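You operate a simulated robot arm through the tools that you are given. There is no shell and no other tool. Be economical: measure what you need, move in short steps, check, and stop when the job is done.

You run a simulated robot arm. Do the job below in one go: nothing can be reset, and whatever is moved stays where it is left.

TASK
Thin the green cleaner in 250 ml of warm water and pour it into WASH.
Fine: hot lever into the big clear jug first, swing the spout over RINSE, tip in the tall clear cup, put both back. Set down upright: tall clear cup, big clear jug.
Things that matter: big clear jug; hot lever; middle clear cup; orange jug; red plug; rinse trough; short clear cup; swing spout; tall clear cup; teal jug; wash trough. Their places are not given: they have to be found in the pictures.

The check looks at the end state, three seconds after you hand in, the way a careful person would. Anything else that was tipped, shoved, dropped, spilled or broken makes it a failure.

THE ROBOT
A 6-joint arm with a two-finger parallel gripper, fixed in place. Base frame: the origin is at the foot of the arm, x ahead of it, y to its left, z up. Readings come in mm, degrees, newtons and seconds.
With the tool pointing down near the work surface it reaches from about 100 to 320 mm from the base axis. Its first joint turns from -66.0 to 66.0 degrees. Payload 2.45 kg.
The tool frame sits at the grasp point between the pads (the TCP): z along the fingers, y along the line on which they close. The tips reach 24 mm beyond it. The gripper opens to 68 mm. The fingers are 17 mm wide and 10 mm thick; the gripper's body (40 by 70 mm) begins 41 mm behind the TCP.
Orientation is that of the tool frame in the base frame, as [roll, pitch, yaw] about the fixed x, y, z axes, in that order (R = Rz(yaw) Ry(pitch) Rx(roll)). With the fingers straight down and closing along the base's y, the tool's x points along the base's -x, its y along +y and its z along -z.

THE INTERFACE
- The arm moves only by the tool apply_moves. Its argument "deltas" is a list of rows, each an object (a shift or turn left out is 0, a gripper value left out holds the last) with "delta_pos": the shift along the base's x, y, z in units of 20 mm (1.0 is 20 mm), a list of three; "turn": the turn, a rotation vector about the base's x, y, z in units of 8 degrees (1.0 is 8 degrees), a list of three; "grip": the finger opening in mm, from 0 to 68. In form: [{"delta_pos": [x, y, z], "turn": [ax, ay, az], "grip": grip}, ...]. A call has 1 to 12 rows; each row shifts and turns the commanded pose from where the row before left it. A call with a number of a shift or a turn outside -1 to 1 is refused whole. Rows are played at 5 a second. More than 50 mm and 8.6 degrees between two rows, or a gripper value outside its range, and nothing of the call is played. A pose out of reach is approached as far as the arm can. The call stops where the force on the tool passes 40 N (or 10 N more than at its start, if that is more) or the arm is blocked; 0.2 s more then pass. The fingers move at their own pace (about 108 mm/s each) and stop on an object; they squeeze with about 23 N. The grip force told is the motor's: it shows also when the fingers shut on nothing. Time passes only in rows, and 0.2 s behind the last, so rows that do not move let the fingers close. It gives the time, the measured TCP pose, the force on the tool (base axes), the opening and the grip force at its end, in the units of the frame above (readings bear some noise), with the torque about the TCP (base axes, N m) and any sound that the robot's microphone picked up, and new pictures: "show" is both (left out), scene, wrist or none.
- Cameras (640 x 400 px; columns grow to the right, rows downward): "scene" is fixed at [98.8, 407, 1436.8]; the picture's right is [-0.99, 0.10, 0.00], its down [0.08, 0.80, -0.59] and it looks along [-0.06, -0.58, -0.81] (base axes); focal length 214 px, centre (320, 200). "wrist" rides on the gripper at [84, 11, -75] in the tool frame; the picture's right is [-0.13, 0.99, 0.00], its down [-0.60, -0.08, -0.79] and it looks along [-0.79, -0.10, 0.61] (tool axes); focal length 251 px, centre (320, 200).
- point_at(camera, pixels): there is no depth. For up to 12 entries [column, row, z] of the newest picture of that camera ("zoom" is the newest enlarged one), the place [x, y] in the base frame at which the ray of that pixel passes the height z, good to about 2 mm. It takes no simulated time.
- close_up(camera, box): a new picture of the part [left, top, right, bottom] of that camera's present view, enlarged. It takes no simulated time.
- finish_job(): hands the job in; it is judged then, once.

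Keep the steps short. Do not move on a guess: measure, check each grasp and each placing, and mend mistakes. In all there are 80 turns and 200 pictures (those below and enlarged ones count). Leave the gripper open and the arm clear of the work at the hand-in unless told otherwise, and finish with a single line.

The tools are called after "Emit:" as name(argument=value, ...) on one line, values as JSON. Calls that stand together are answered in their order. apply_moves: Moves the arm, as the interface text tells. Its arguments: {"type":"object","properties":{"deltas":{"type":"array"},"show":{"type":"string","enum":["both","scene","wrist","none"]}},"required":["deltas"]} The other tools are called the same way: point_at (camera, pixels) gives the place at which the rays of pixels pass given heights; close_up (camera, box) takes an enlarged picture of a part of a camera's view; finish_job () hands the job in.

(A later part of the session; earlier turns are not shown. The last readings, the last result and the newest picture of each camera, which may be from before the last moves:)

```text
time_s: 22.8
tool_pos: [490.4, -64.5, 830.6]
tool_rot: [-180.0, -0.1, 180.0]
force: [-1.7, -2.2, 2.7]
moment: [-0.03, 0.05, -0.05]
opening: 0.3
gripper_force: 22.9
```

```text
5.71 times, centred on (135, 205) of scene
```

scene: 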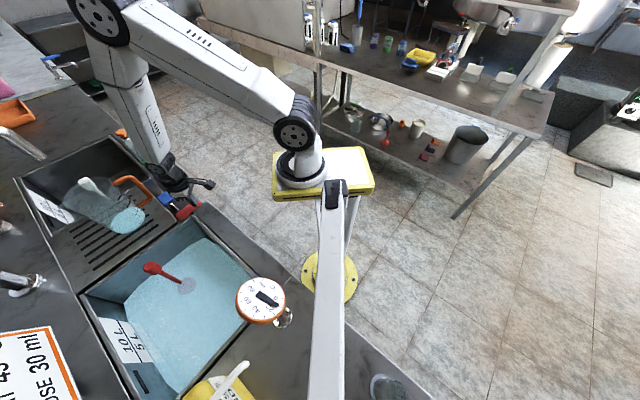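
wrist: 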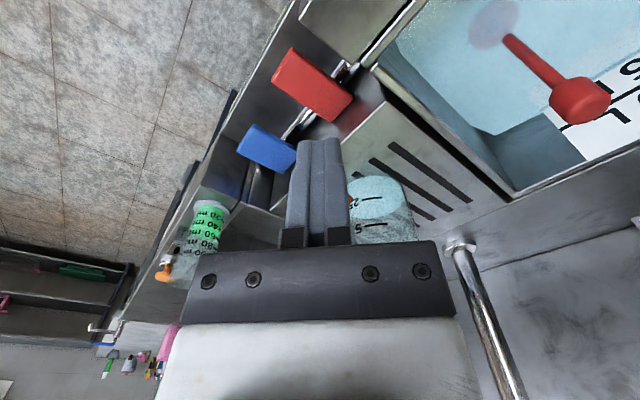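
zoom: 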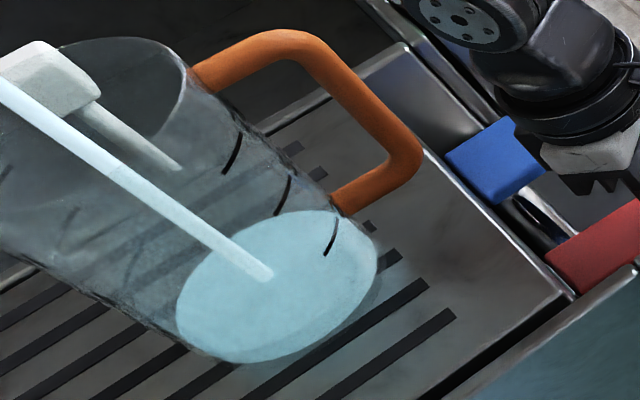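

The stream is thinner and the level is rising slowly. I'll hold and check.

Emit:
apply_moves(deltas=[{}, {}, {}, {}], show="none")

Emit:
close_up(camera="scene", box=[100, 170, 170, 240])

```text
time_s: 23.8
tool_pos: [489.2, -64.4, 831.5]
tool_rot: [180.0, 0.0, 180.0]
force: [-1.5, 0.5, 2.2]
moment: [0.03, 0.0, 0.04]
opening: 0.0
gripper_force: 23.7
```

```text
5.71 times, centred on (135, 205) of scene
```

zoom: 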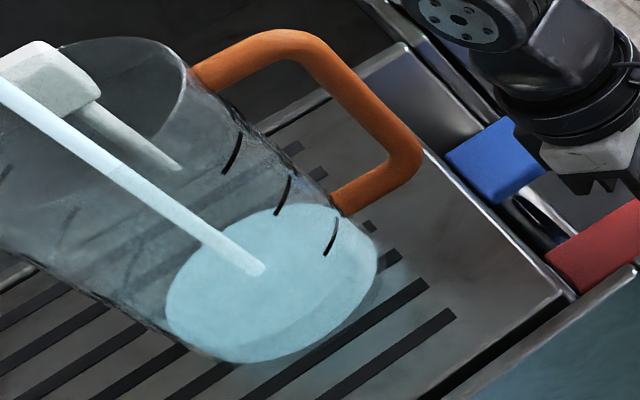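

Emit:
close_up(camera="scene", box=[118, 195, 153, 235])

```text
10.00 times, centred on (136, 215) of scene
```

zoom: 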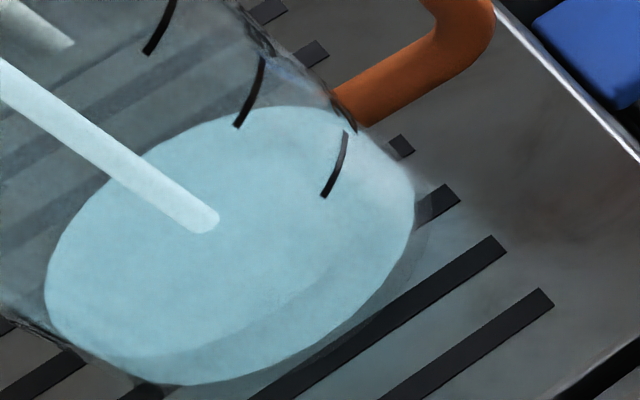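

The surface edge now lies roughly halfway between the bottom and the 250 mark. I'll hold a bit more.

Emit:
apply_moves(deltas=[{}, {}, {}, {}], show="none")

Emit:
close_up(camera="scene", box=[118, 195, 153, 235])

```text
time_s: 24.8
tool_pos: [489.9, -64.9, 831.1]
tool_rot: [180.0, 0.1, -179.9]
force: [-0.2, -0.7, 2.8]
moment: [0.03, -0.03, 0.0]
opening: 0.0
gripper_force: 22.9
```

```text
10.00 times, centred on (136, 215) of scene
```

zoom: 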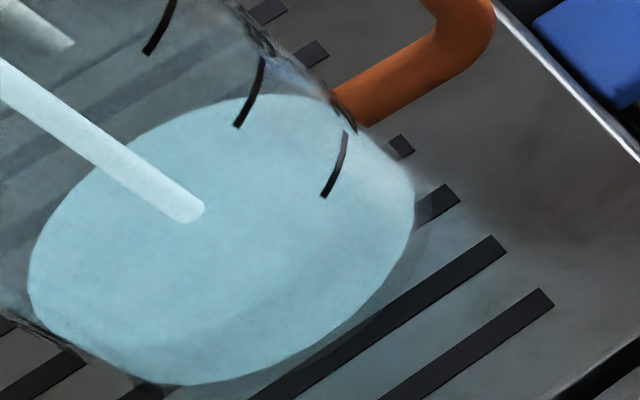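

From the point where the stream hits, the surface rises about 7 mm/s (≈46 ml/s) and is now at about 895, against about 903 for the mark. I'll hold about 0.8 s more.

Emit:
apply_moves(deltas=[{}, {}, {}], show="none")

Emit:
close_up(camera="scene", box=[118, 195, 153, 235])

```text
time_s: 25.6
tool_pos: [490.9, -64.1, 830.9]
tool_rot: [-180.0, 0.0, 179.9]
force: [-0.1, -0.6, 2.6]
moment: [0.04, -0.02, -0.02]
opening: 0.0
gripper_force: 23.0
```

```text
10.00 times, centred on (136, 215) of scene
```

zoom: 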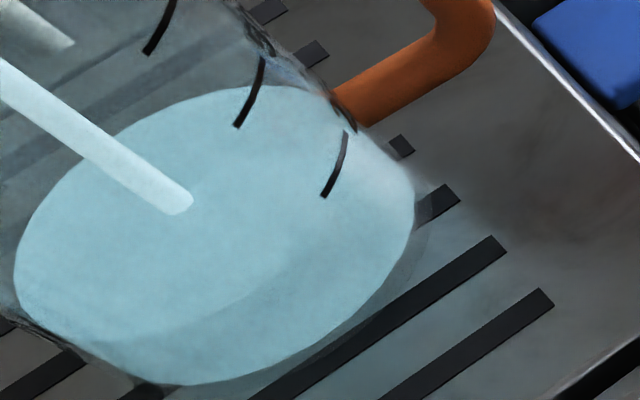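

Taking the stream hit point (178, 208) as centre and the left edge at x≈14, the surface's right edge falls at x≈342. That coincides with the 250 mark at (322–345, 132–195), so I release now.

Emit:
apply_moves(deltas=[{"delta_pos": [0, 0, 1]}, {"delta_pos": [0, 0, 1]}, {"delta_pos": [0, 0, 1]}, {"delta_pos": [0, 0, 1]}, {"delta_pos": [0, 0, 1]}, {"delta_pos": [-0.5, 0.5, 1]}, {"delta_pos": [-0.5, 0.5, 1]}, {"delta_pos": [-0.5, 0.5, 1]}, {"delta_pos": [-0.5, 0, 1]}])

Emit:
close_up(camera="wrist", box=[320, 80, 480, 240])

Emit:
close_up(camera="scene", box=[118, 195, 153, 235])

```text
time_s: 27.6
tool_pos: [449.8, -34.1, 1012.6]
tool_rot: [-179.9, 0.0, 179.9]
force: [0.3, 0.7, 0.2]
moment: [0.0, 0.02, 0.0]
opening: 0.0
gripper_force: 22.9
```

scene: 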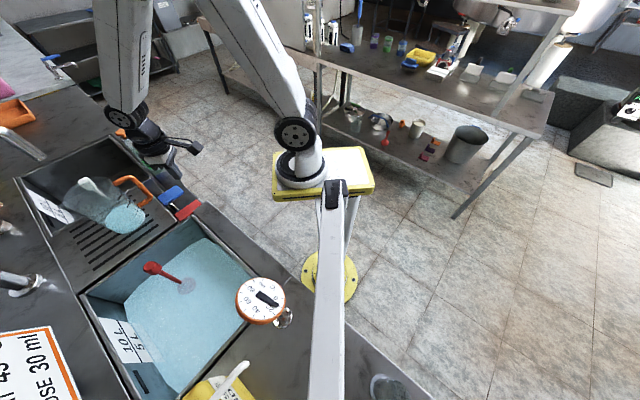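
wrist: 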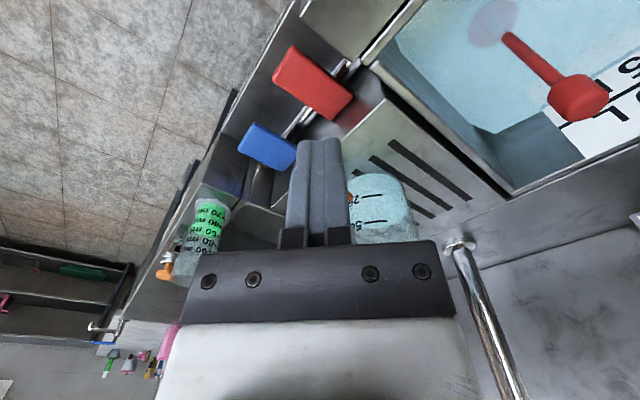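

```text
2.50 times, centred on (400, 160) of wrist
```

zoom: 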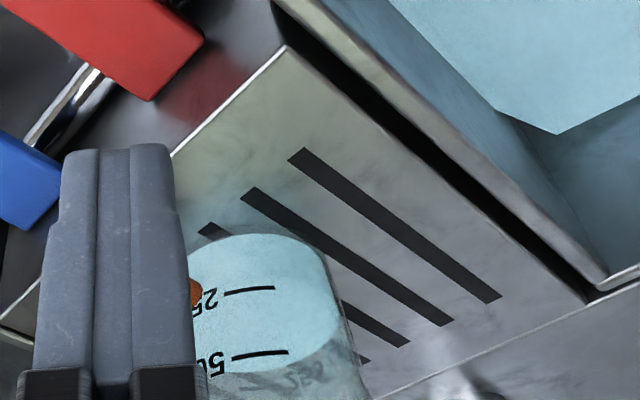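

```text
10.00 times, centred on (136, 215) of scene
```

zoom: 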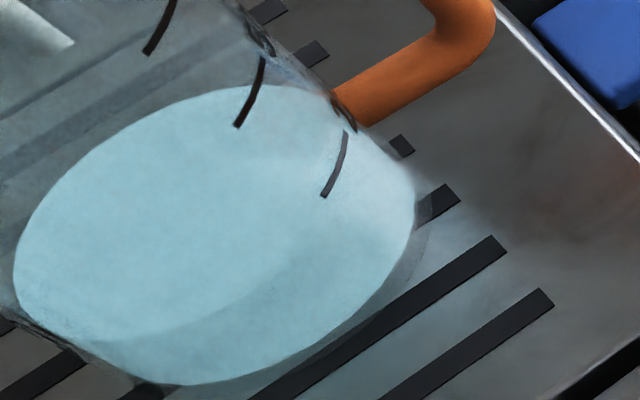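

I need to be sure of the level, so I'll enlarge the wrist view of the waterline.

Emit:
close_up(camera="wrist", box=[346, 168, 420, 242])

Emit:
close_up(camera="scene", box=[112, 200, 142, 230])

```text
5.41 times, centred on (383, 205) of wrist
```

zoom: 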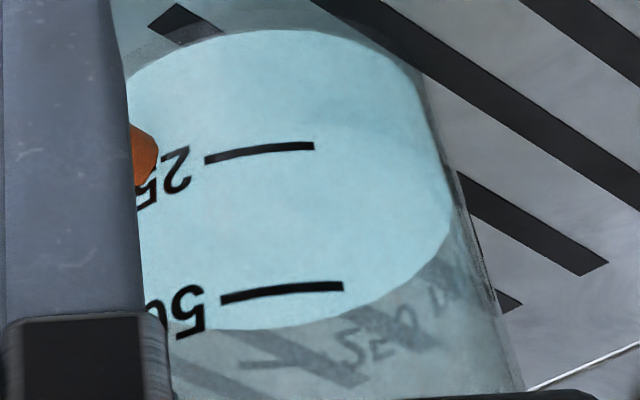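

```text
13.33 times, centred on (127, 215) of scene
```

zoom: 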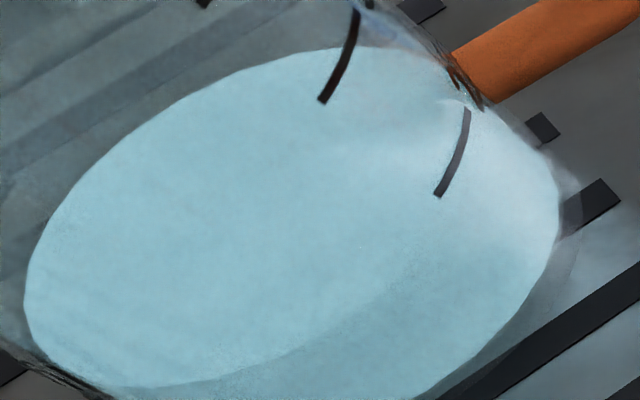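

Projecting the circle to fit both views gives the water at about 895 and the mark at about 904. It is still about 50 ml short, so I'll press once more for about 1 s at the same measured rate of ≈46 ml/s.

Emit:
apply_moves(deltas=[{"delta_pos": [0.5, -0.5, -1]}, {"delta_pos": [0.5, -0.5, -1]}, {"delta_pos": [0.5, -0.5, -1]}, {"delta_pos": [0.5, 0, -1]}, {"delta_pos": [0, 0, -1]}, {"delta_pos": [0, 0, -1]}, {"delta_pos": [0, 0, -1]}, {"delta_pos": [0, 0, -1]}, {"delta_pos": [0, 0, -0.8]}], show="none")

Emit:
apply_moves(deltas=[{"delta_pos": [0, 0, -0.2]}, {}, {}, {"delta_pos": [0, 0, 0]}, {"delta_pos": [0, 0, 1]}, {"delta_pos": [0, 0, 1]}, {"delta_pos": [0, 0, 1]}, {"delta_pos": [0, 0, 1]}, {"delta_pos": [0, 0, 1]}], show="none")

Emit:
close_up(camera="scene", box=[112, 200, 142, 230])

```text
time_s: 29.6
tool_pos: [492.1, -63.1, 835.7]
tool_rot: [180.0, 0.0, -180.0]
force: [-0.1, 0.4, 0.4]
moment: [-0.02, 0.03, 0.03]
opening: 0.0
gripper_force: 23.3
```

```text
time_s: 31.6
tool_pos: [489.7, -65.2, 932.5]
tool_rot: [-180.0, 0.1, -180.0]
force: [-0.3, -0.2, 0.4]
moment: [-0.01, 0.01, 0.0]
opening: 0.0
gripper_force: 23.3
```

```text
13.33 times, centred on (127, 215) of scene
```

zoom: 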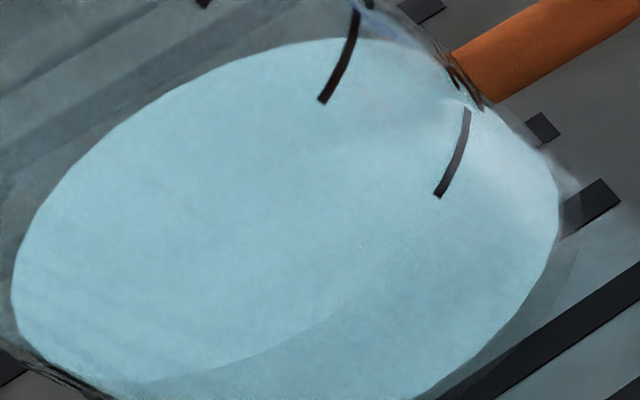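

The level rose to about 899–900, which is about 25–30 ml short of the mark (≈904). One more short press.

Emit:
apply_moves(deltas=[{"delta_pos": [0, 0, -1]}, {"delta_pos": [0, 0, -1]}, {"delta_pos": [0, 0, -1]}, {"delta_pos": [0, 0, -1]}, {"delta_pos": [0, 0, -0.8]}, {}], show="none")

Emit:
apply_moves(deltas=[{"delta_pos": [0, 0, -0.2]}, {}, {}, {}, {"delta_pos": [0, 0, 1]}, {"delta_pos": [0, 0, 1]}, {"delta_pos": [0, 0, 1]}, {"delta_pos": [0, 0, 1]}, {"delta_pos": [0, 0, 1]}, {"delta_pos": [0, 0, 1]}, {"delta_pos": [0, 0, 1]}, {"delta_pos": [0, 0, 1]}], show="both")

Emit:
close_up(camera="scene", box=[112, 200, 142, 230])

```text
time_s: 33.0
tool_pos: [490.1, -65.8, 835.9]
tool_rot: [-179.9, 0.0, 180.0]
force: [-1.6, -0.7, 1.9]
moment: [0.02, 0.05, 0.0]
opening: 0.1
gripper_force: 23.1
```

```text
time_s: 35.6
tool_pos: [488.8, -63.6, 993.9]
tool_rot: [-179.9, 0.0, -179.9]
force: [0.1, 0.7, -0.1]
moment: [-0.02, 0.0, -0.09]
opening: 0.0
gripper_force: 23.3
```

scene: 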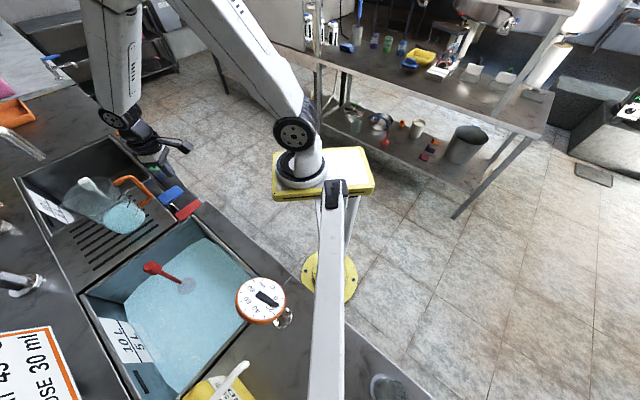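
wrist: 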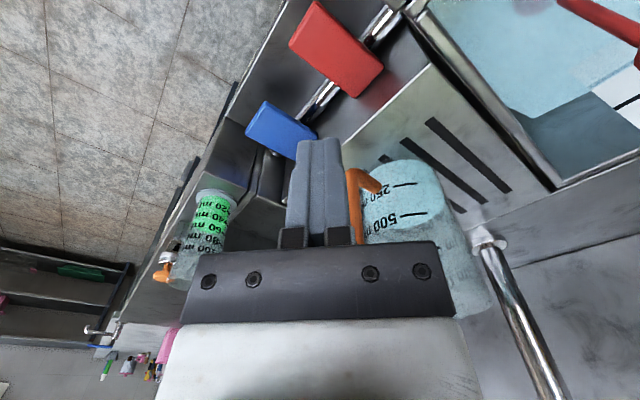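

```text
13.33 times, centred on (127, 215) of scene
```

zoom: 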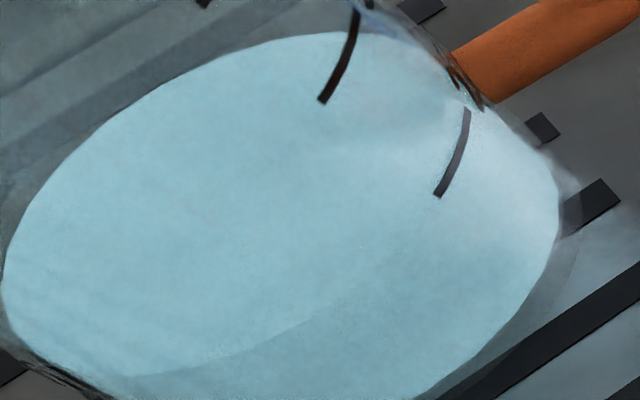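

Emit:
close_up(camera="wrist", box=[346, 148, 440, 242])

```text
4.26 times, centred on (393, 195) of wrist
```

zoom: 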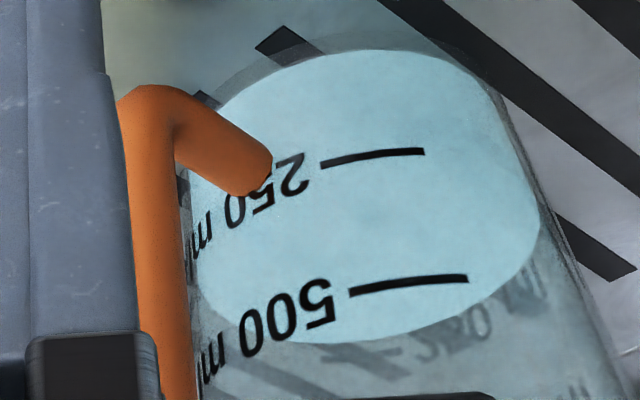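

The surface edge now reaches the 250 mark, so that part is done. Next is the spout: I'll locate its post base and the RINSE corners.

Emit:
point_at(camera="scene", pixels=[[25, 291, 855], [110, 136, 860], [15, 177, 860], [50, 238, 860], [150, 177, 860], [120, 235, 855], [45, 157, 1117], [10, 131, 1150], [0, 128, 1150]])

Emit:
point_at(camera="wrist", pixels=[[487, 240, 855], [268, 155, 860], [205, 215, 855], [215, 200, 830]])

Emit:
apply_moves(deltas=[{"delta_pos": [-0.5, 0, 1], "grip": 68}, {"delta_pos": [-0.5, 0, 1]}, {"delta_pos": [-0.5, 0, 1]}, {"delta_pos": [-0.5, 0, 1]}, {"delta_pos": [-0.5, 0, 1]}, {"delta_pos": [-0.5, 0, 1]}, {"delta_pos": [-0.5, 0, 1]}, {"delta_pos": [-0.5, 0, 1]}], show="wrist")

```text
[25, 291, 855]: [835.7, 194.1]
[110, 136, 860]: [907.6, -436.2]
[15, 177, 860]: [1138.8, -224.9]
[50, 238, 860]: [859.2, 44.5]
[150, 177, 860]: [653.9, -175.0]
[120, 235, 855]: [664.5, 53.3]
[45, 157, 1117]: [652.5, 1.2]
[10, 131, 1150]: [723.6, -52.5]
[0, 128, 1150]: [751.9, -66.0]
```

```text
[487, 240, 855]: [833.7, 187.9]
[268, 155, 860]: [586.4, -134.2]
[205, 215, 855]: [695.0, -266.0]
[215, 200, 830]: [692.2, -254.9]
```

```text
time_s: 37.4
tool_pos: [410.5, -62.9, 1148.6]
tool_rot: [-179.9, 0.0, 180.0]
force: [-0.7, 0.0, 0.2]
moment: [0.0, -0.04, 0.01]
opening: 68.4
gripper_force: 0.1
```

wrist: 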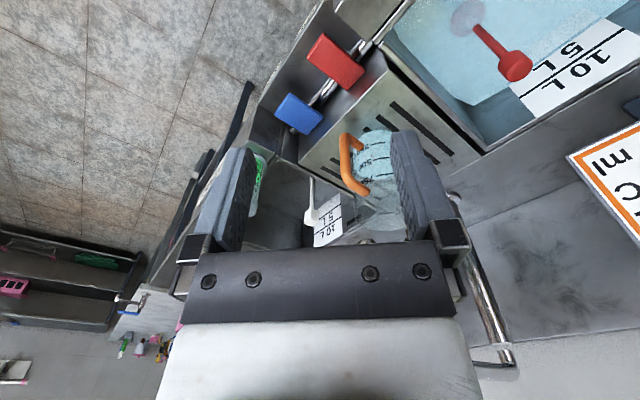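

The spout post is at (835, 190). The tip (650, 8) has to swing about 50° to reach RINSE, around (860, −67). I'll grip its vertical end with horizontal fingers and the camera above, so I first yaw the tool by 180° in free air.

Emit:
apply_moves(deltas=[{"turn": [0, 0, 1], "delta_pos": [-0.5, 0, 0.5]}, {"turn": [0, 0, 1], "delta_pos": [-0.5, 0, 0.5]}, {"turn": [0, 0, 1], "delta_pos": [-0.5, 0, 0.5]}, {"turn": [0, 0, 1]}, {"turn": [0, 0, 1]}, {"turn": [0, 0, 1]}, {"turn": [0, 0, 1]}, {"turn": [0, 0, 1]}, {"turn": [0, 0, 1]}, {"turn": [0, 0, 1]}, {"turn": [0, 0, 1]}, {"turn": [0, 0, 1]}], show="none")

Emit:
apply_moves(deltas=[{"turn": [0, 0, 1]}, {"turn": [0, 0, 1]}, {"turn": [0, 0, 1]}, {"turn": [0, 0, 1]}, {"turn": [0, 0, 1]}, {"turn": [0, 0, 1]}, {"turn": [0, 0, 1]}, {"turn": [0, 0, 1]}, {"turn": [0, 0, 1]}, {"turn": [0, 0, 1]}, {"turn": [0, 0, 0.5]}], show="scene")

```text
time_s: 40.0
tool_pos: [380.0, -64.2, 1182.3]
tool_rot: [-180.0, 0.0, -83.9]
force: [-0.5, -0.9, 0.3]
moment: [-0.02, 0.03, 0.04]
opening: 67.8
gripper_force: 0.0
```

```text
time_s: 42.4
tool_pos: [382.3, 32.2, 1179.9]
tool_rot: [179.7, -0.1, -0.1]
force: [0.1, 0.4, -0.2]
moment: [0.0, 0.02, -0.03]
opening: 68.0
gripper_force: 0.1
out of reach, approached as far as the arm can: row 9, 10, 11
```

scene: 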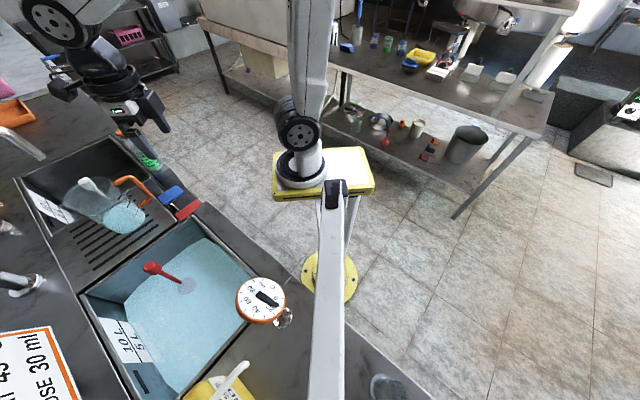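

The wrist's last joint is near its limit here, with the arm at y=32, but it is usable. Now I pitch the fingers up to horizontal, forward, with the camera on top.

Emit:
apply_moves(deltas=[{"turn": [0, -1, 0]}, {"turn": [0, -1, 0]}, {"turn": [0, -1, 0]}, {"turn": [0, -1, 0]}, {"turn": [0, -1, 0]}, {"turn": [0, -1, 0]}, {"turn": [0, -1, 0]}, {"turn": [0, -1, 0]}, {"turn": [0, -1, 0]}, {"turn": [0, -1, 0]}, {"turn": [0, -1, 0]}], show="both")

```text
time_s: 44.8
tool_pos: [516.0, 55.4, 1198.4]
tool_rot: [179.5, -83.2, -0.5]
force: [0.1, -0.4, -0.3]
moment: [0.03, 0.01, -0.02]
opening: 68.0
gripper_force: 0.0
out of reach, approached as far as the arm can: row 1, 2, 3, 4, 5, 6, 7, 8, 9, 10, 11
```

scene: 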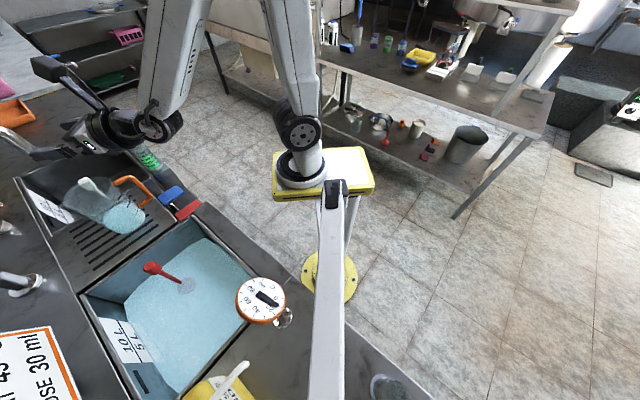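
wrist: 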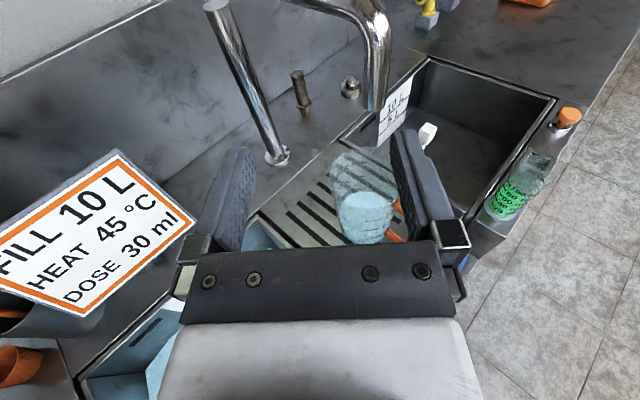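

This is a very clear upright view. The drop end of the spout is at (375, 100) and a separate post is at (278, 155). I'll enlarge to see which post the spout belongs to.

Emit:
close_up(camera="wrist", box=[190, 0, 430, 170])

Emit:
close_up(camera="wrist", box=[400, 60, 600, 240])

Emit:
close_up(camera="wrist", box=[310, 120, 430, 250])

```text
2.35 times, centred on (310, 85) of wrist
```

zoom: 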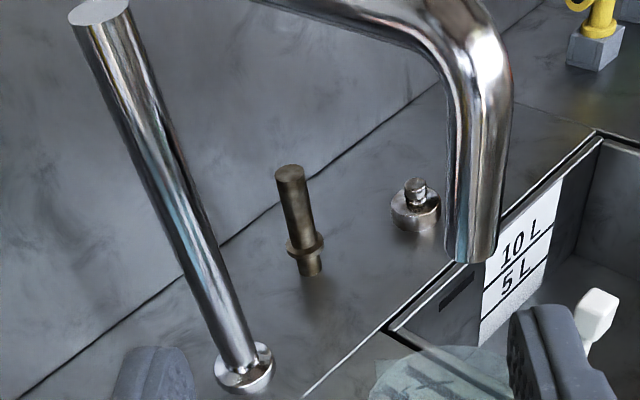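

```text
2.22 times, centred on (500, 150) of wrist
```

zoom: 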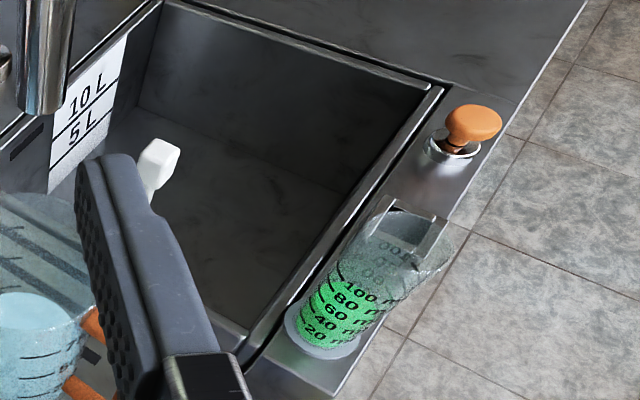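

```text
3.08 times, centred on (370, 185) of wrist
```

zoom: 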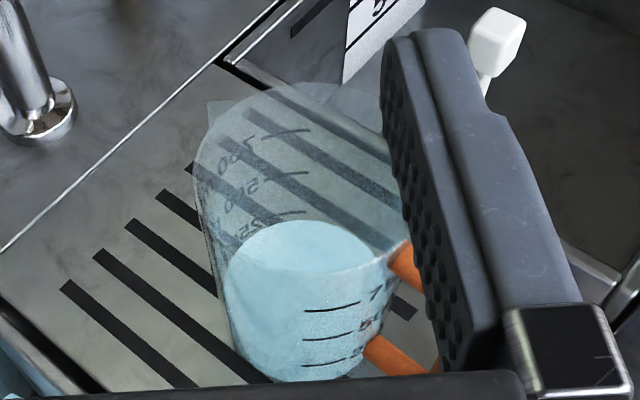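

Emit:
point_at(camera="wrist", pixels=[[216, 4, 1000], [216, 4, 1100], [216, 4, 1150], [216, 4, 1180], [375, 105, 1100], [375, 105, 1140], [352, 15, 1150], [352, 15, 1200], [285, 1, 1150], [285, 1, 1200]])

Emit:
apply_moves(deltas=[{"delta_pos": [-0.5, 0, 1]}, {"delta_pos": [-0.5, 0, 1]}, {"delta_pos": [-0.5, 0, 1]}, {"delta_pos": [-0.5, 0, 1]}], show="wrist")

```text
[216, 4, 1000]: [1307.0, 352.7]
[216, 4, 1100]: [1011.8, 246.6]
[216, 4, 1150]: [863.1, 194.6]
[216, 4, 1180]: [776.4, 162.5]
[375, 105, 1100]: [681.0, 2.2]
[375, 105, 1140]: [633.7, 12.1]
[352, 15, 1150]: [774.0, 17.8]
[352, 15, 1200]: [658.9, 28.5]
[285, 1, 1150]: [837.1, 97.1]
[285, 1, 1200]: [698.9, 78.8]
```

```text
time_s: 45.8
tool_pos: [493.2, 61.2, 1259.6]
tool_rot: [178.9, -83.3, 0.1]
force: [-0.7, 0.1, -0.2]
moment: [-0.04, -0.02, 0.01]
opening: 68.1
gripper_force: 0.1
out of reach, approached as far as the arm can: row 1, 4
```

wrist: 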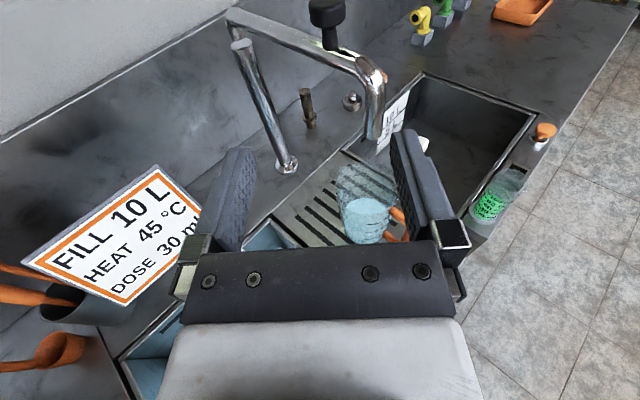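

The spout pivots on the post at (835, 190), with its tube at z≈1180 and a black knob on top. The camera-up pose sits a few degrees past the last joint's limit, so I'll add 10° of roll and approach a point in front of the spout's drop tube at z≈1150.

Emit:
apply_moves(deltas=[{"turn": [1, 0, 0]}, {"turn": [0.5, 0, 0], "delta_pos": [0.3, -0.4, -0.5]}, {"delta_pos": [0.3, -0.5, -1]}, {"delta_pos": [0.3, -0.5, -1]}, {"delta_pos": [0.3, -0.5, -1]}, {"delta_pos": [0.3, -0.5, -1]}, {"delta_pos": [0.3, -0.3, -0.5]}], show="both")

```text
time_s: 47.4
tool_pos: [525.7, 57.0, 1170.9]
tool_rot: [-120.4, -76.1, -60.0]
force: [0.0, 0.4, 0.4]
moment: [-0.01, -0.02, 0.0]
opening: 68.1
gripper_force: 0.1
out of reach, approached as far as the arm can: row 4, 5, 6, 7
```

scene: 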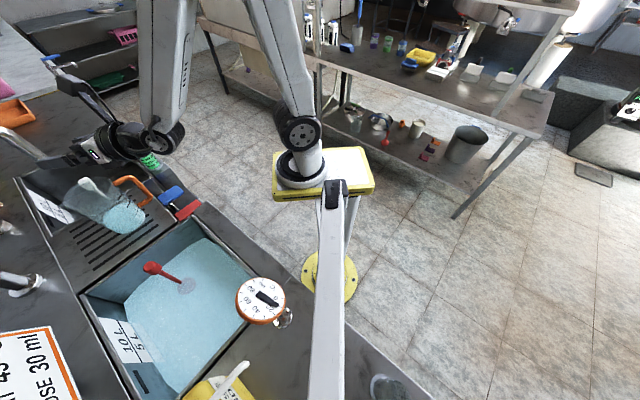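
wrist: 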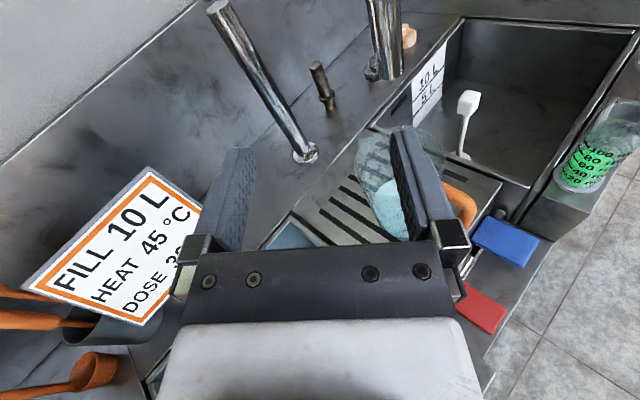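

The sideways limit looks like wrist bend when the arm is too close in, so extending outward should relieve it. I'll undo the roll and move outward and to −y, still short of the spout at x≈650.

Emit:
apply_moves(deltas=[{"delta_pos": [0.7, -0.5, 0.3]}, {"turn": [-0.5, 0, 0], "delta_pos": [0.7, -1, 0]}, {"turn": [-0.5, 0, 0], "delta_pos": [0.6, -1, 0]}, {"turn": [-0.5, 0, 0]}], show="both")

```text
time_s: 48.4
tool_pos: [556.9, 51.1, 1188.2]
tool_rot: [178.2, -83.1, 0.7]
force: [-0.3, 0.3, -0.1]
moment: [0.0, 0.0, 0.01]
opening: 67.9
gripper_force: 0.0
out of reach, approached as far as the arm can: row 1, 2, 3
```

scene: 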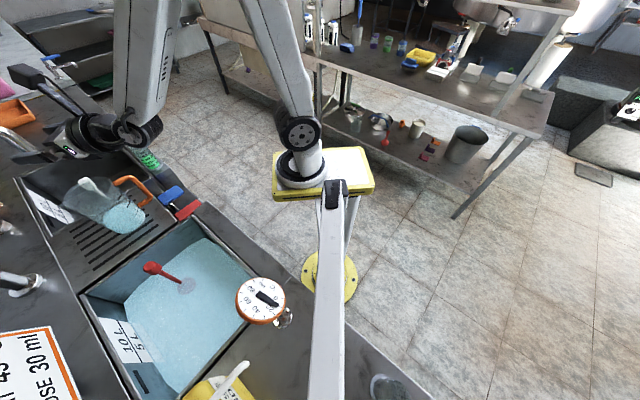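
wrist: 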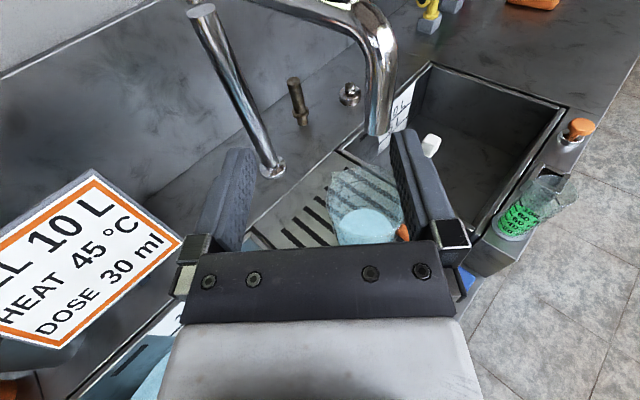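

The sideways position still tracks the joint limit. I'll try rolling the other way (−12°) while shifting to −y.

Emit:
apply_moves(deltas=[{"turn": [-1, 0, 0]}, {"turn": [-0.5, 0, 0]}, {"delta_pos": [0, -1, 0]}, {"delta_pos": [0, -1, 0]}], show="none")

```text
time_s: 49.4
tool_pos: [555.0, 36.1, 1190.6]
tool_rot: [118.2, -76.2, 59.7]
force: [0.2, -0.4, 0.3]
moment: [-0.03, 0.0, -0.01]
opening: 68.0
gripper_force: 0.1
out of reach, approached as far as the arm can: row 3, 4
```

Emit:
apply_moves(deltas=[{"turn": [1, 0, 0]}, {"turn": [0.5, 0, 0]}, {"turn": [0, 0, -1]}, {"turn": [0, 0, -1]}, {"delta_pos": [0, -1, 0]}, {"delta_pos": [0, -1, 0]}, {"delta_pos": [0, -1, 0]}], show="none")

```text
time_s: 51.0
tool_pos: [554.1, -14.0, 1193.6]
tool_rot: [178.8, -83.2, -15.8]
force: [0.6, -0.1, 0.7]
moment: [0.01, 0.0, 0.0]
opening: 67.9
gripper_force: 0.1
out of reach, approached as far as the arm can: row 1, 2
```

With a heading of −16° the sideways motion is free, so the limit is on heading. That suits the spout. I'll line up behind the drop tube, at about (575, 28, 1150), and look.

Emit:
apply_moves(deltas=[{"delta_pos": [0.2, 0.7, -0.6]}, {"delta_pos": [0.3, 0.7, -0.7]}, {"delta_pos": [0.3, 0.6, -0.7]}], show="wrist")

Emit:
close_up(camera="wrist", box=[200, 0, 440, 240])

```text
time_s: 51.8
tool_pos: [572.2, 25.1, 1150.3]
tool_rot: [179.3, -83.2, -16.1]
force: [0.2, -0.2, -0.3]
moment: [-0.03, -0.03, -0.01]
opening: 68.0
gripper_force: 0.1
```

wrist: 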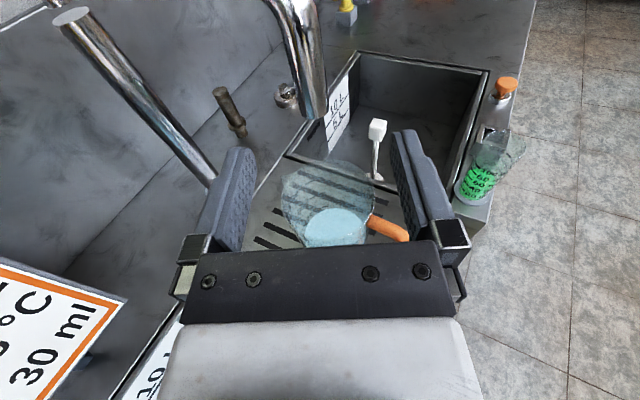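

```text
1.67 times, centred on (320, 120) of wrist
```

zoom: 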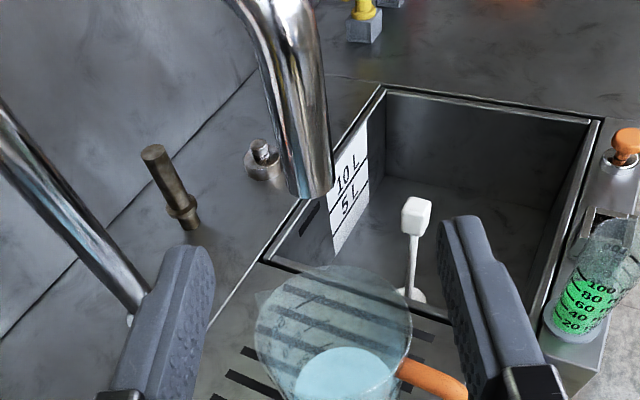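

Emit:
point_at(camera="wrist", pixels=[[315, 114, 1100], [315, 114, 1117], [315, 114, 1130], [306, 60, 1150], [306, 60, 1170], [298, 20, 1170], [298, 20, 1190], [372, 180, 860], [300, 155, 860], [357, 55, 860], [489, 72, 860], [316, 88, 1150]])

Emit:
point_at(camera="scene", pixels=[[44, 158, 1110], [44, 158, 1125]])

```text
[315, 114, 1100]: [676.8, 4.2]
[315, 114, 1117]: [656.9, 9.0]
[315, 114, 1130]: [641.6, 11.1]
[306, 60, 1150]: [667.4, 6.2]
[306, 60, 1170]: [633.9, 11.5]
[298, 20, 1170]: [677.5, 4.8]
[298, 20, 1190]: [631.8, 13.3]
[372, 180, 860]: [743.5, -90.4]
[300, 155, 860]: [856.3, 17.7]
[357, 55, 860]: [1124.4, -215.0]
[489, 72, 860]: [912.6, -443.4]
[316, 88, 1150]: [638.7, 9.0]
```

```text
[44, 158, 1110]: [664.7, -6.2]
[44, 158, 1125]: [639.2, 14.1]
```

The tube axis is at about (652, 9) and spans z 1119–1190. I'll advance 80 mm with the tube between the fingers, then close.

Emit:
apply_moves(deltas=[{"delta_pos": [1, -0.2, 0]}, {"delta_pos": [1, -0.2, 0]}, {"delta_pos": [1, -0.2, 0]}, {"delta_pos": [0.9, -0.2, 0]}, {"grip": 10}, {"grip": 10}, {"grip": 10}], show="wrist")

```text
time_s: 53.4
tool_pos: [649.3, 9.4, 1151.8]
tool_rot: [178.6, -83.3, -15.6]
force: [4.8, 3.5, 0.6]
moment: [-0.26, 0.3, -0.09]
opening: 21.4
gripper_force: 38.4
```

wrist: 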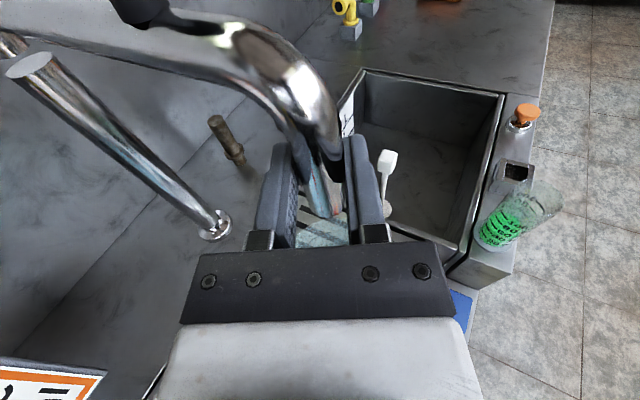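

The tube is gripped (opening 21.4 mm). Now I swing it along the arc about (835, 190), first 24°.

Emit:
apply_moves(deltas=[{"delta_pos": [0.65, -0.62, 0]}, {"delta_pos": [0.695, -0.575, 0]}, {"delta_pos": [0.735, -0.52, 0]}, {"delta_pos": [0.77, -0.475, 0]}, {"delta_pos": [0.795, -0.415, 0]}, {"delta_pos": [0.825, -0.355, 0]}], show="both")

```text
time_s: 54.8
tool_pos: [738.3, -48.1, 1150.7]
tool_rot: [178.5, -83.1, -15.5]
force: [3.6, 14.1, 1.2]
moment: [-0.47, -0.63, 0.41]
opening: 22.0
gripper_force: 38.4
```

scene: 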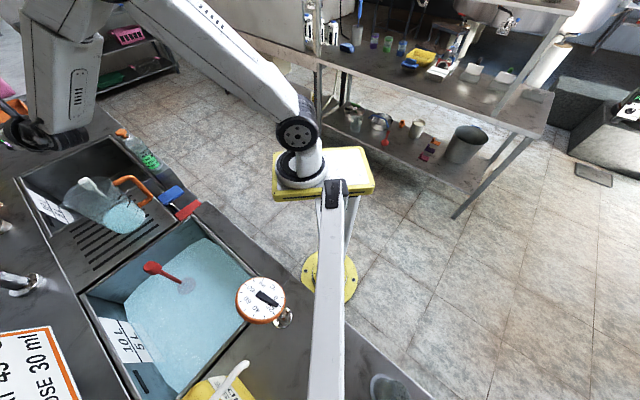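
wrist: 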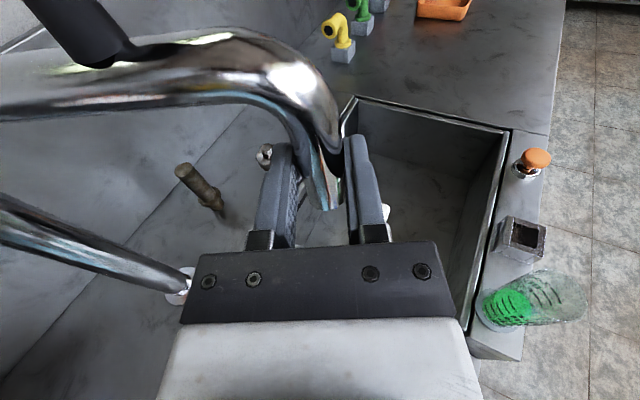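

The spout follows. A side force of +14 N in y shows my arc is slightly too wide, so I'll bias by +y and continue.

Emit:
apply_moves(deltas=[{"delta_pos": [0.85, -0.15, 0]}, {"delta_pos": [0.87, -0.12, 0]}, {"delta_pos": [0.88, -0.1, 0]}, {"delta_pos": [0.89, -0.05, 0]}], show="wrist")

```text
time_s: 55.8
tool_pos: [808.0, -61.4, 1150.8]
tool_rot: [179.8, -83.1, -17.1]
force: [-2.2, -17.6, 4.8]
moment: [-0.53, -0.01, 0.02]
opening: 21.7
gripper_force: 38.7
```

wrist: 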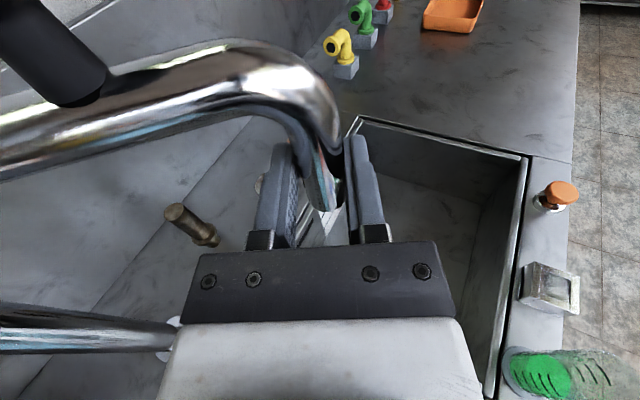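

The tip is already over RINSE, about 40 mm inside. Two more steps will give margin, correcting y slightly the other way.

Emit:
apply_moves(deltas=[{"delta_pos": [0.85, -0.25, 0]}, {"delta_pos": [0.85, -0.08, 0]}, {}], show="wrist")

```text
time_s: 56.6
tool_pos: [843.7, -61.4, 1149.7]
tool_rot: [178.7, -83.1, -15.5]
force: [0.9, 7.4, 3.7]
moment: [-0.32, -0.17, 0.06]
opening: 21.7
gripper_force: 38.6
```

wrist: 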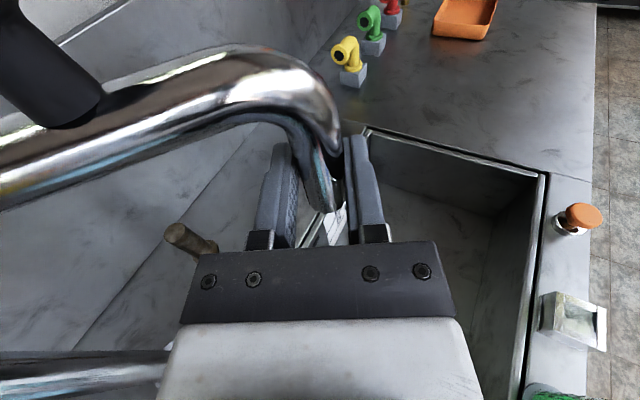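

The spout tip is at about (846, −63), roughly 64 mm inside RINSE. I'll open and back straight out along the finger direction.

Emit:
apply_moves(deltas=[{"grip": 68}, {"grip": 68}, {"delta_pos": [-0.96, 0.27, 0]}, {"delta_pos": [-0.96, 0.27, 0]}, {"delta_pos": [-0.96, 0.27, 0]}, {"delta_pos": [-0.96, 0.27, 0]}, {"delta_pos": [-0.96, 0.27, 0]}, {"delta_pos": [-0.96, 0.27, 0]}, {"delta_pos": [-0.96, 0.27, 0]}, {"delta_pos": [-0.96, 0.2, 0]}, {"delta_pos": [-0.96, 0, 0]}, {"delta_pos": [-0.96, 0, 0]}], show="both")

Emit:
close_up(camera="wrist", box=[260, 0, 560, 240])

```text
time_s: 59.2
tool_pos: [649.1, -24.3, 1150.4]
tool_rot: [178.7, -83.1, -15.6]
force: [0.7, -0.3, -1.1]
moment: [0.0, 0.0, -0.01]
opening: 68.0
gripper_force: 0.1
```

scene: 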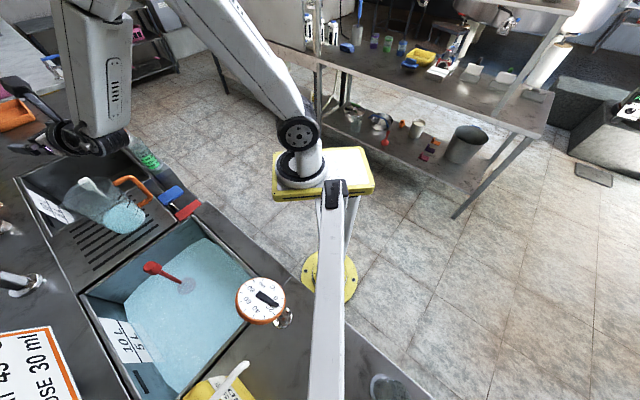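
wrist: 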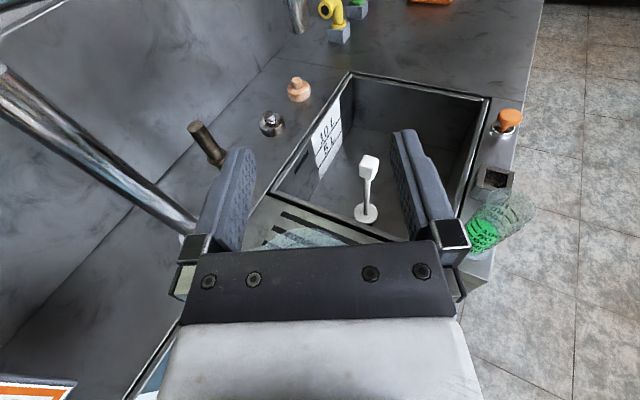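

```text
1.67 times, centred on (410, 120) of wrist
```

zoom: 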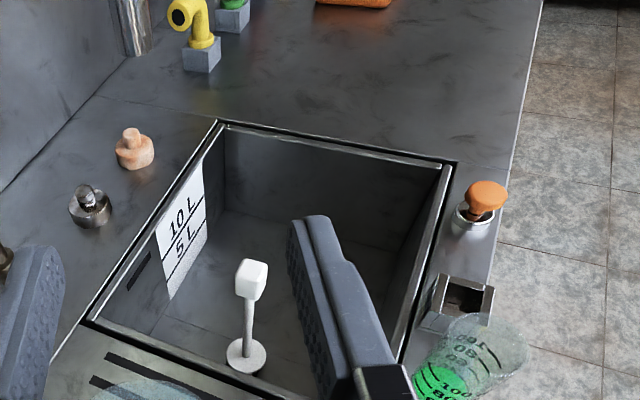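

Emit:
point_at(camera="wrist", pixels=[[298, 33, 1119], [482, 240, 830], [482, 240, 860], [482, 240, 880], [517, 212, 900], [517, 212, 950], [517, 212, 980]])

Emit:
point_at(camera="scene", pixels=[[154, 165.6, 830], [154, 165.6, 860], [154, 165.6, 880], [134.5, 142.5, 900], [134.5, 142.5, 950], [134.5, 142.5, 980]])

Emit:
close_up(camera="wrist", box=[450, 160, 550, 260])

Emit:
close_up(camera="scene", box=[110, 120, 170, 180])

```text
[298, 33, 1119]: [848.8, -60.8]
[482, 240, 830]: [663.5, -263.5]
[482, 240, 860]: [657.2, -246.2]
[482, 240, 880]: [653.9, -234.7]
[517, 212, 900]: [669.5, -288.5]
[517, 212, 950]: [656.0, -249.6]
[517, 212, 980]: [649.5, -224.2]
```

```text
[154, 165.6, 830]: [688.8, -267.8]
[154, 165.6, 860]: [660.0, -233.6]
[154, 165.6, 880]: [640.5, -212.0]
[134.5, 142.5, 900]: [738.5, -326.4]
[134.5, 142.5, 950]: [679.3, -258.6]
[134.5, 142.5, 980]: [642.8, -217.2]
```

```text
4.00 times, centred on (500, 210) of wrist
```

zoom: 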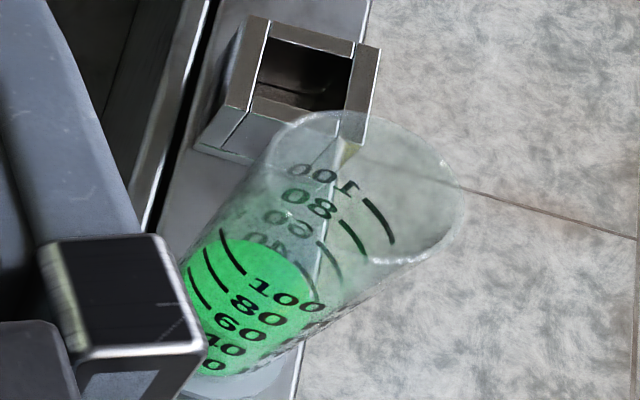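

```text
6.67 times, centred on (140, 150) of scene
```

zoom: 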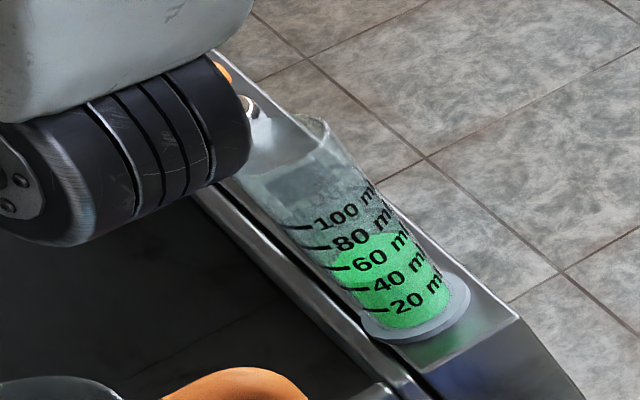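

The spout tip is confirmed at (849, −61) over RINSE. The cup axis is at about (662, −243), with its base at z≈855 and rim at ≈960. Before taking the cup, I'll test in free air that the tool can roll about its own axis, as pouring will need.

Emit:
apply_moves(deltas=[{"turn": [-0.956, 0.267, 0.12], "delta_pos": [-0.5, -0.5, 0]}, {"turn": [-0.956, 0.267, 0.12]}, {"turn": [-0.956, 0.267, 0.12]}, {"turn": [-0.956, 0.267, 0.12]}, {"turn": [-0.956, 0.267, 0.12]}, {"turn": [-0.956, 0.267, 0.12]}, {"turn": [-0.956, 0.267, 0.12]}, {"turn": [-0.956, 0.267, 0.12]}, {"turn": [-0.956, 0.267, 0.12]}, {"turn": [-0.956, 0.267, 0.12]}, {"turn": [-0.956, 0.267, 0.12]}, {"turn": [-0.956, 0.267, 0.12]}], show="none")

```text
time_s: 61.8
tool_pos: [640.2, -33.8, 1151.6]
tool_rot: [95.5, 6.1, 75.2]
force: [-0.1, -0.4, -0.8]
moment: [0.01, 0.03, 0.01]
opening: 68.0
gripper_force: 0.0
```

The roll is unrestricted, so pouring toward +y by rolling works. I'll roll back upright while moving to a stand-off point in front of the cup.

Emit:
apply_moves(deltas=[{"turn": [0.956, -0.267, -0.12], "delta_pos": [-0.5, -0.64, -0.3]}, {"turn": [0.956, -0.267, -0.12], "delta_pos": [-0.5, -0.64, -0.3]}, {"turn": [0.956, -0.267, -0.12], "delta_pos": [-0.4, -0.64, -0.5]}, {"turn": [0.956, -0.267, -0.12], "delta_pos": [-0.3, -0.64, -0.6]}, {"turn": [0.956, -0.267, -0.12], "delta_pos": [-0.3, -0.64, -0.7]}, {"turn": [0.956, -0.267, -0.12], "delta_pos": [-0.3, -0.64, -0.7]}, {"turn": [0.956, -0.267, -0.12], "delta_pos": [-0.3, -0.64, -0.7]}, {"turn": [0.956, -0.267, -0.12], "delta_pos": [-0.3, -0.64, -0.7]}, {"turn": [0.956, -0.267, -0.12], "delta_pos": [-0.3, -0.64, -0.7]}, {"turn": [0.956, -0.267, -0.12], "delta_pos": [-0.2, -0.64, -0.7]}, {"turn": [0.956, -0.267, -0.12], "delta_pos": [-0.2, -0.64, -0.7]}, {"turn": [0.956, -0.267, -0.12], "delta_pos": [0, -0.64, -0.7]}], show="none")

Emit:
apply_moves(deltas=[{"turn": [0, 0, -0.9]}, {"turn": [0, 0, -0.9]}], show="both")

```text
time_s: 64.4
tool_pos: [584.1, -61.8, 1017.0]
tool_rot: [179.8, -83.2, -17.2]
force: [-1.3, -0.7, -0.9]
moment: [0.01, 0.01, 0.04]
opening: 67.4
gripper_force: 0.0
out of reach, approached as far as the arm can: row 3, 4, 5, 6, 7, 8, 9, 10, 11, 12
```

```text
time_s: 65.0
tool_pos: [583.0, -61.8, 1016.0]
tool_rot: [178.9, -83.1, -30.4]
force: [0.9, 0.0, 0.1]
moment: [-0.02, -0.02, 0.0]
opening: 68.0
gripper_force: 0.0
```

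scene: 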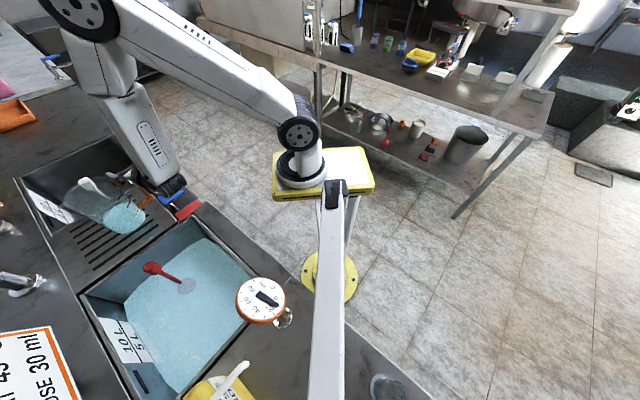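
wrist: 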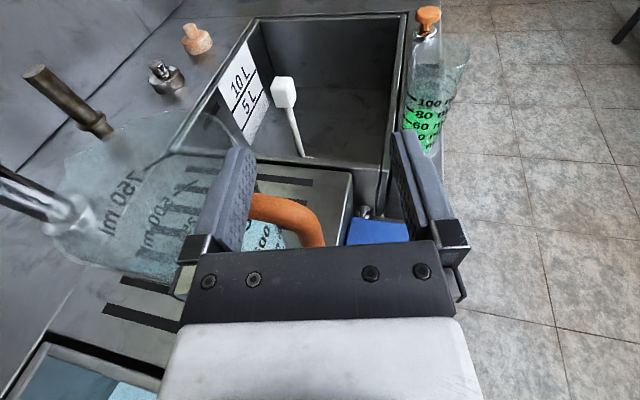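

The arm stopped short on its heading limit, just above the jug handle, without contact (force ≈0). I'll raise, then move to −y toward the cup stand-off with the heading turned a bit more.

Emit:
apply_moves(deltas=[{"delta_pos": [-0.3, -0.3, 1]}, {"delta_pos": [-0.1, -0.9, 0.5]}, {"turn": [0, 0, -0.6], "delta_pos": [0, -1, 0]}, {"delta_pos": [0, -1, 0]}, {"delta_pos": [0, -1, -0.5]}, {"delta_pos": [-0.2, -1, -0.7]}, {"delta_pos": [-0.3, -0.8, -0.7]}], show="wrist")

Emit:
close_up(camera="wrist", box=[230, 0, 480, 245])

```text
time_s: 66.6
tool_pos: [563.1, -183.4, 1009.4]
tool_rot: [179.2, -83.1, -35.4]
force: [0.3, -0.7, 0.8]
moment: [0.01, 0.0, -0.03]
opening: 67.9
gripper_force: 0.2
```

wrist: 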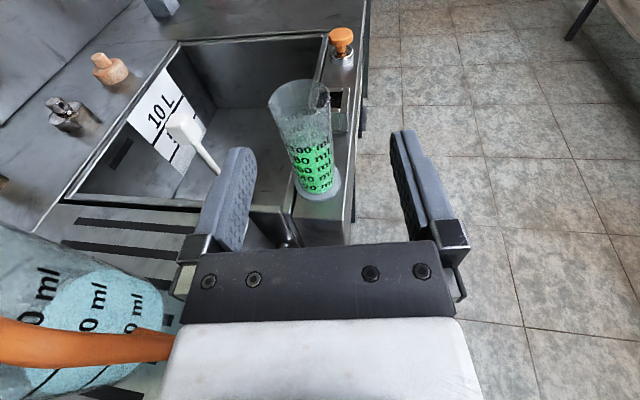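

```text
1.63 times, centred on (355, 122) of wrist
```

zoom: 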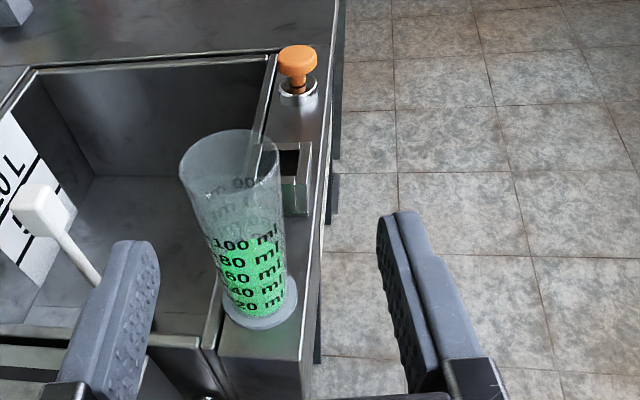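

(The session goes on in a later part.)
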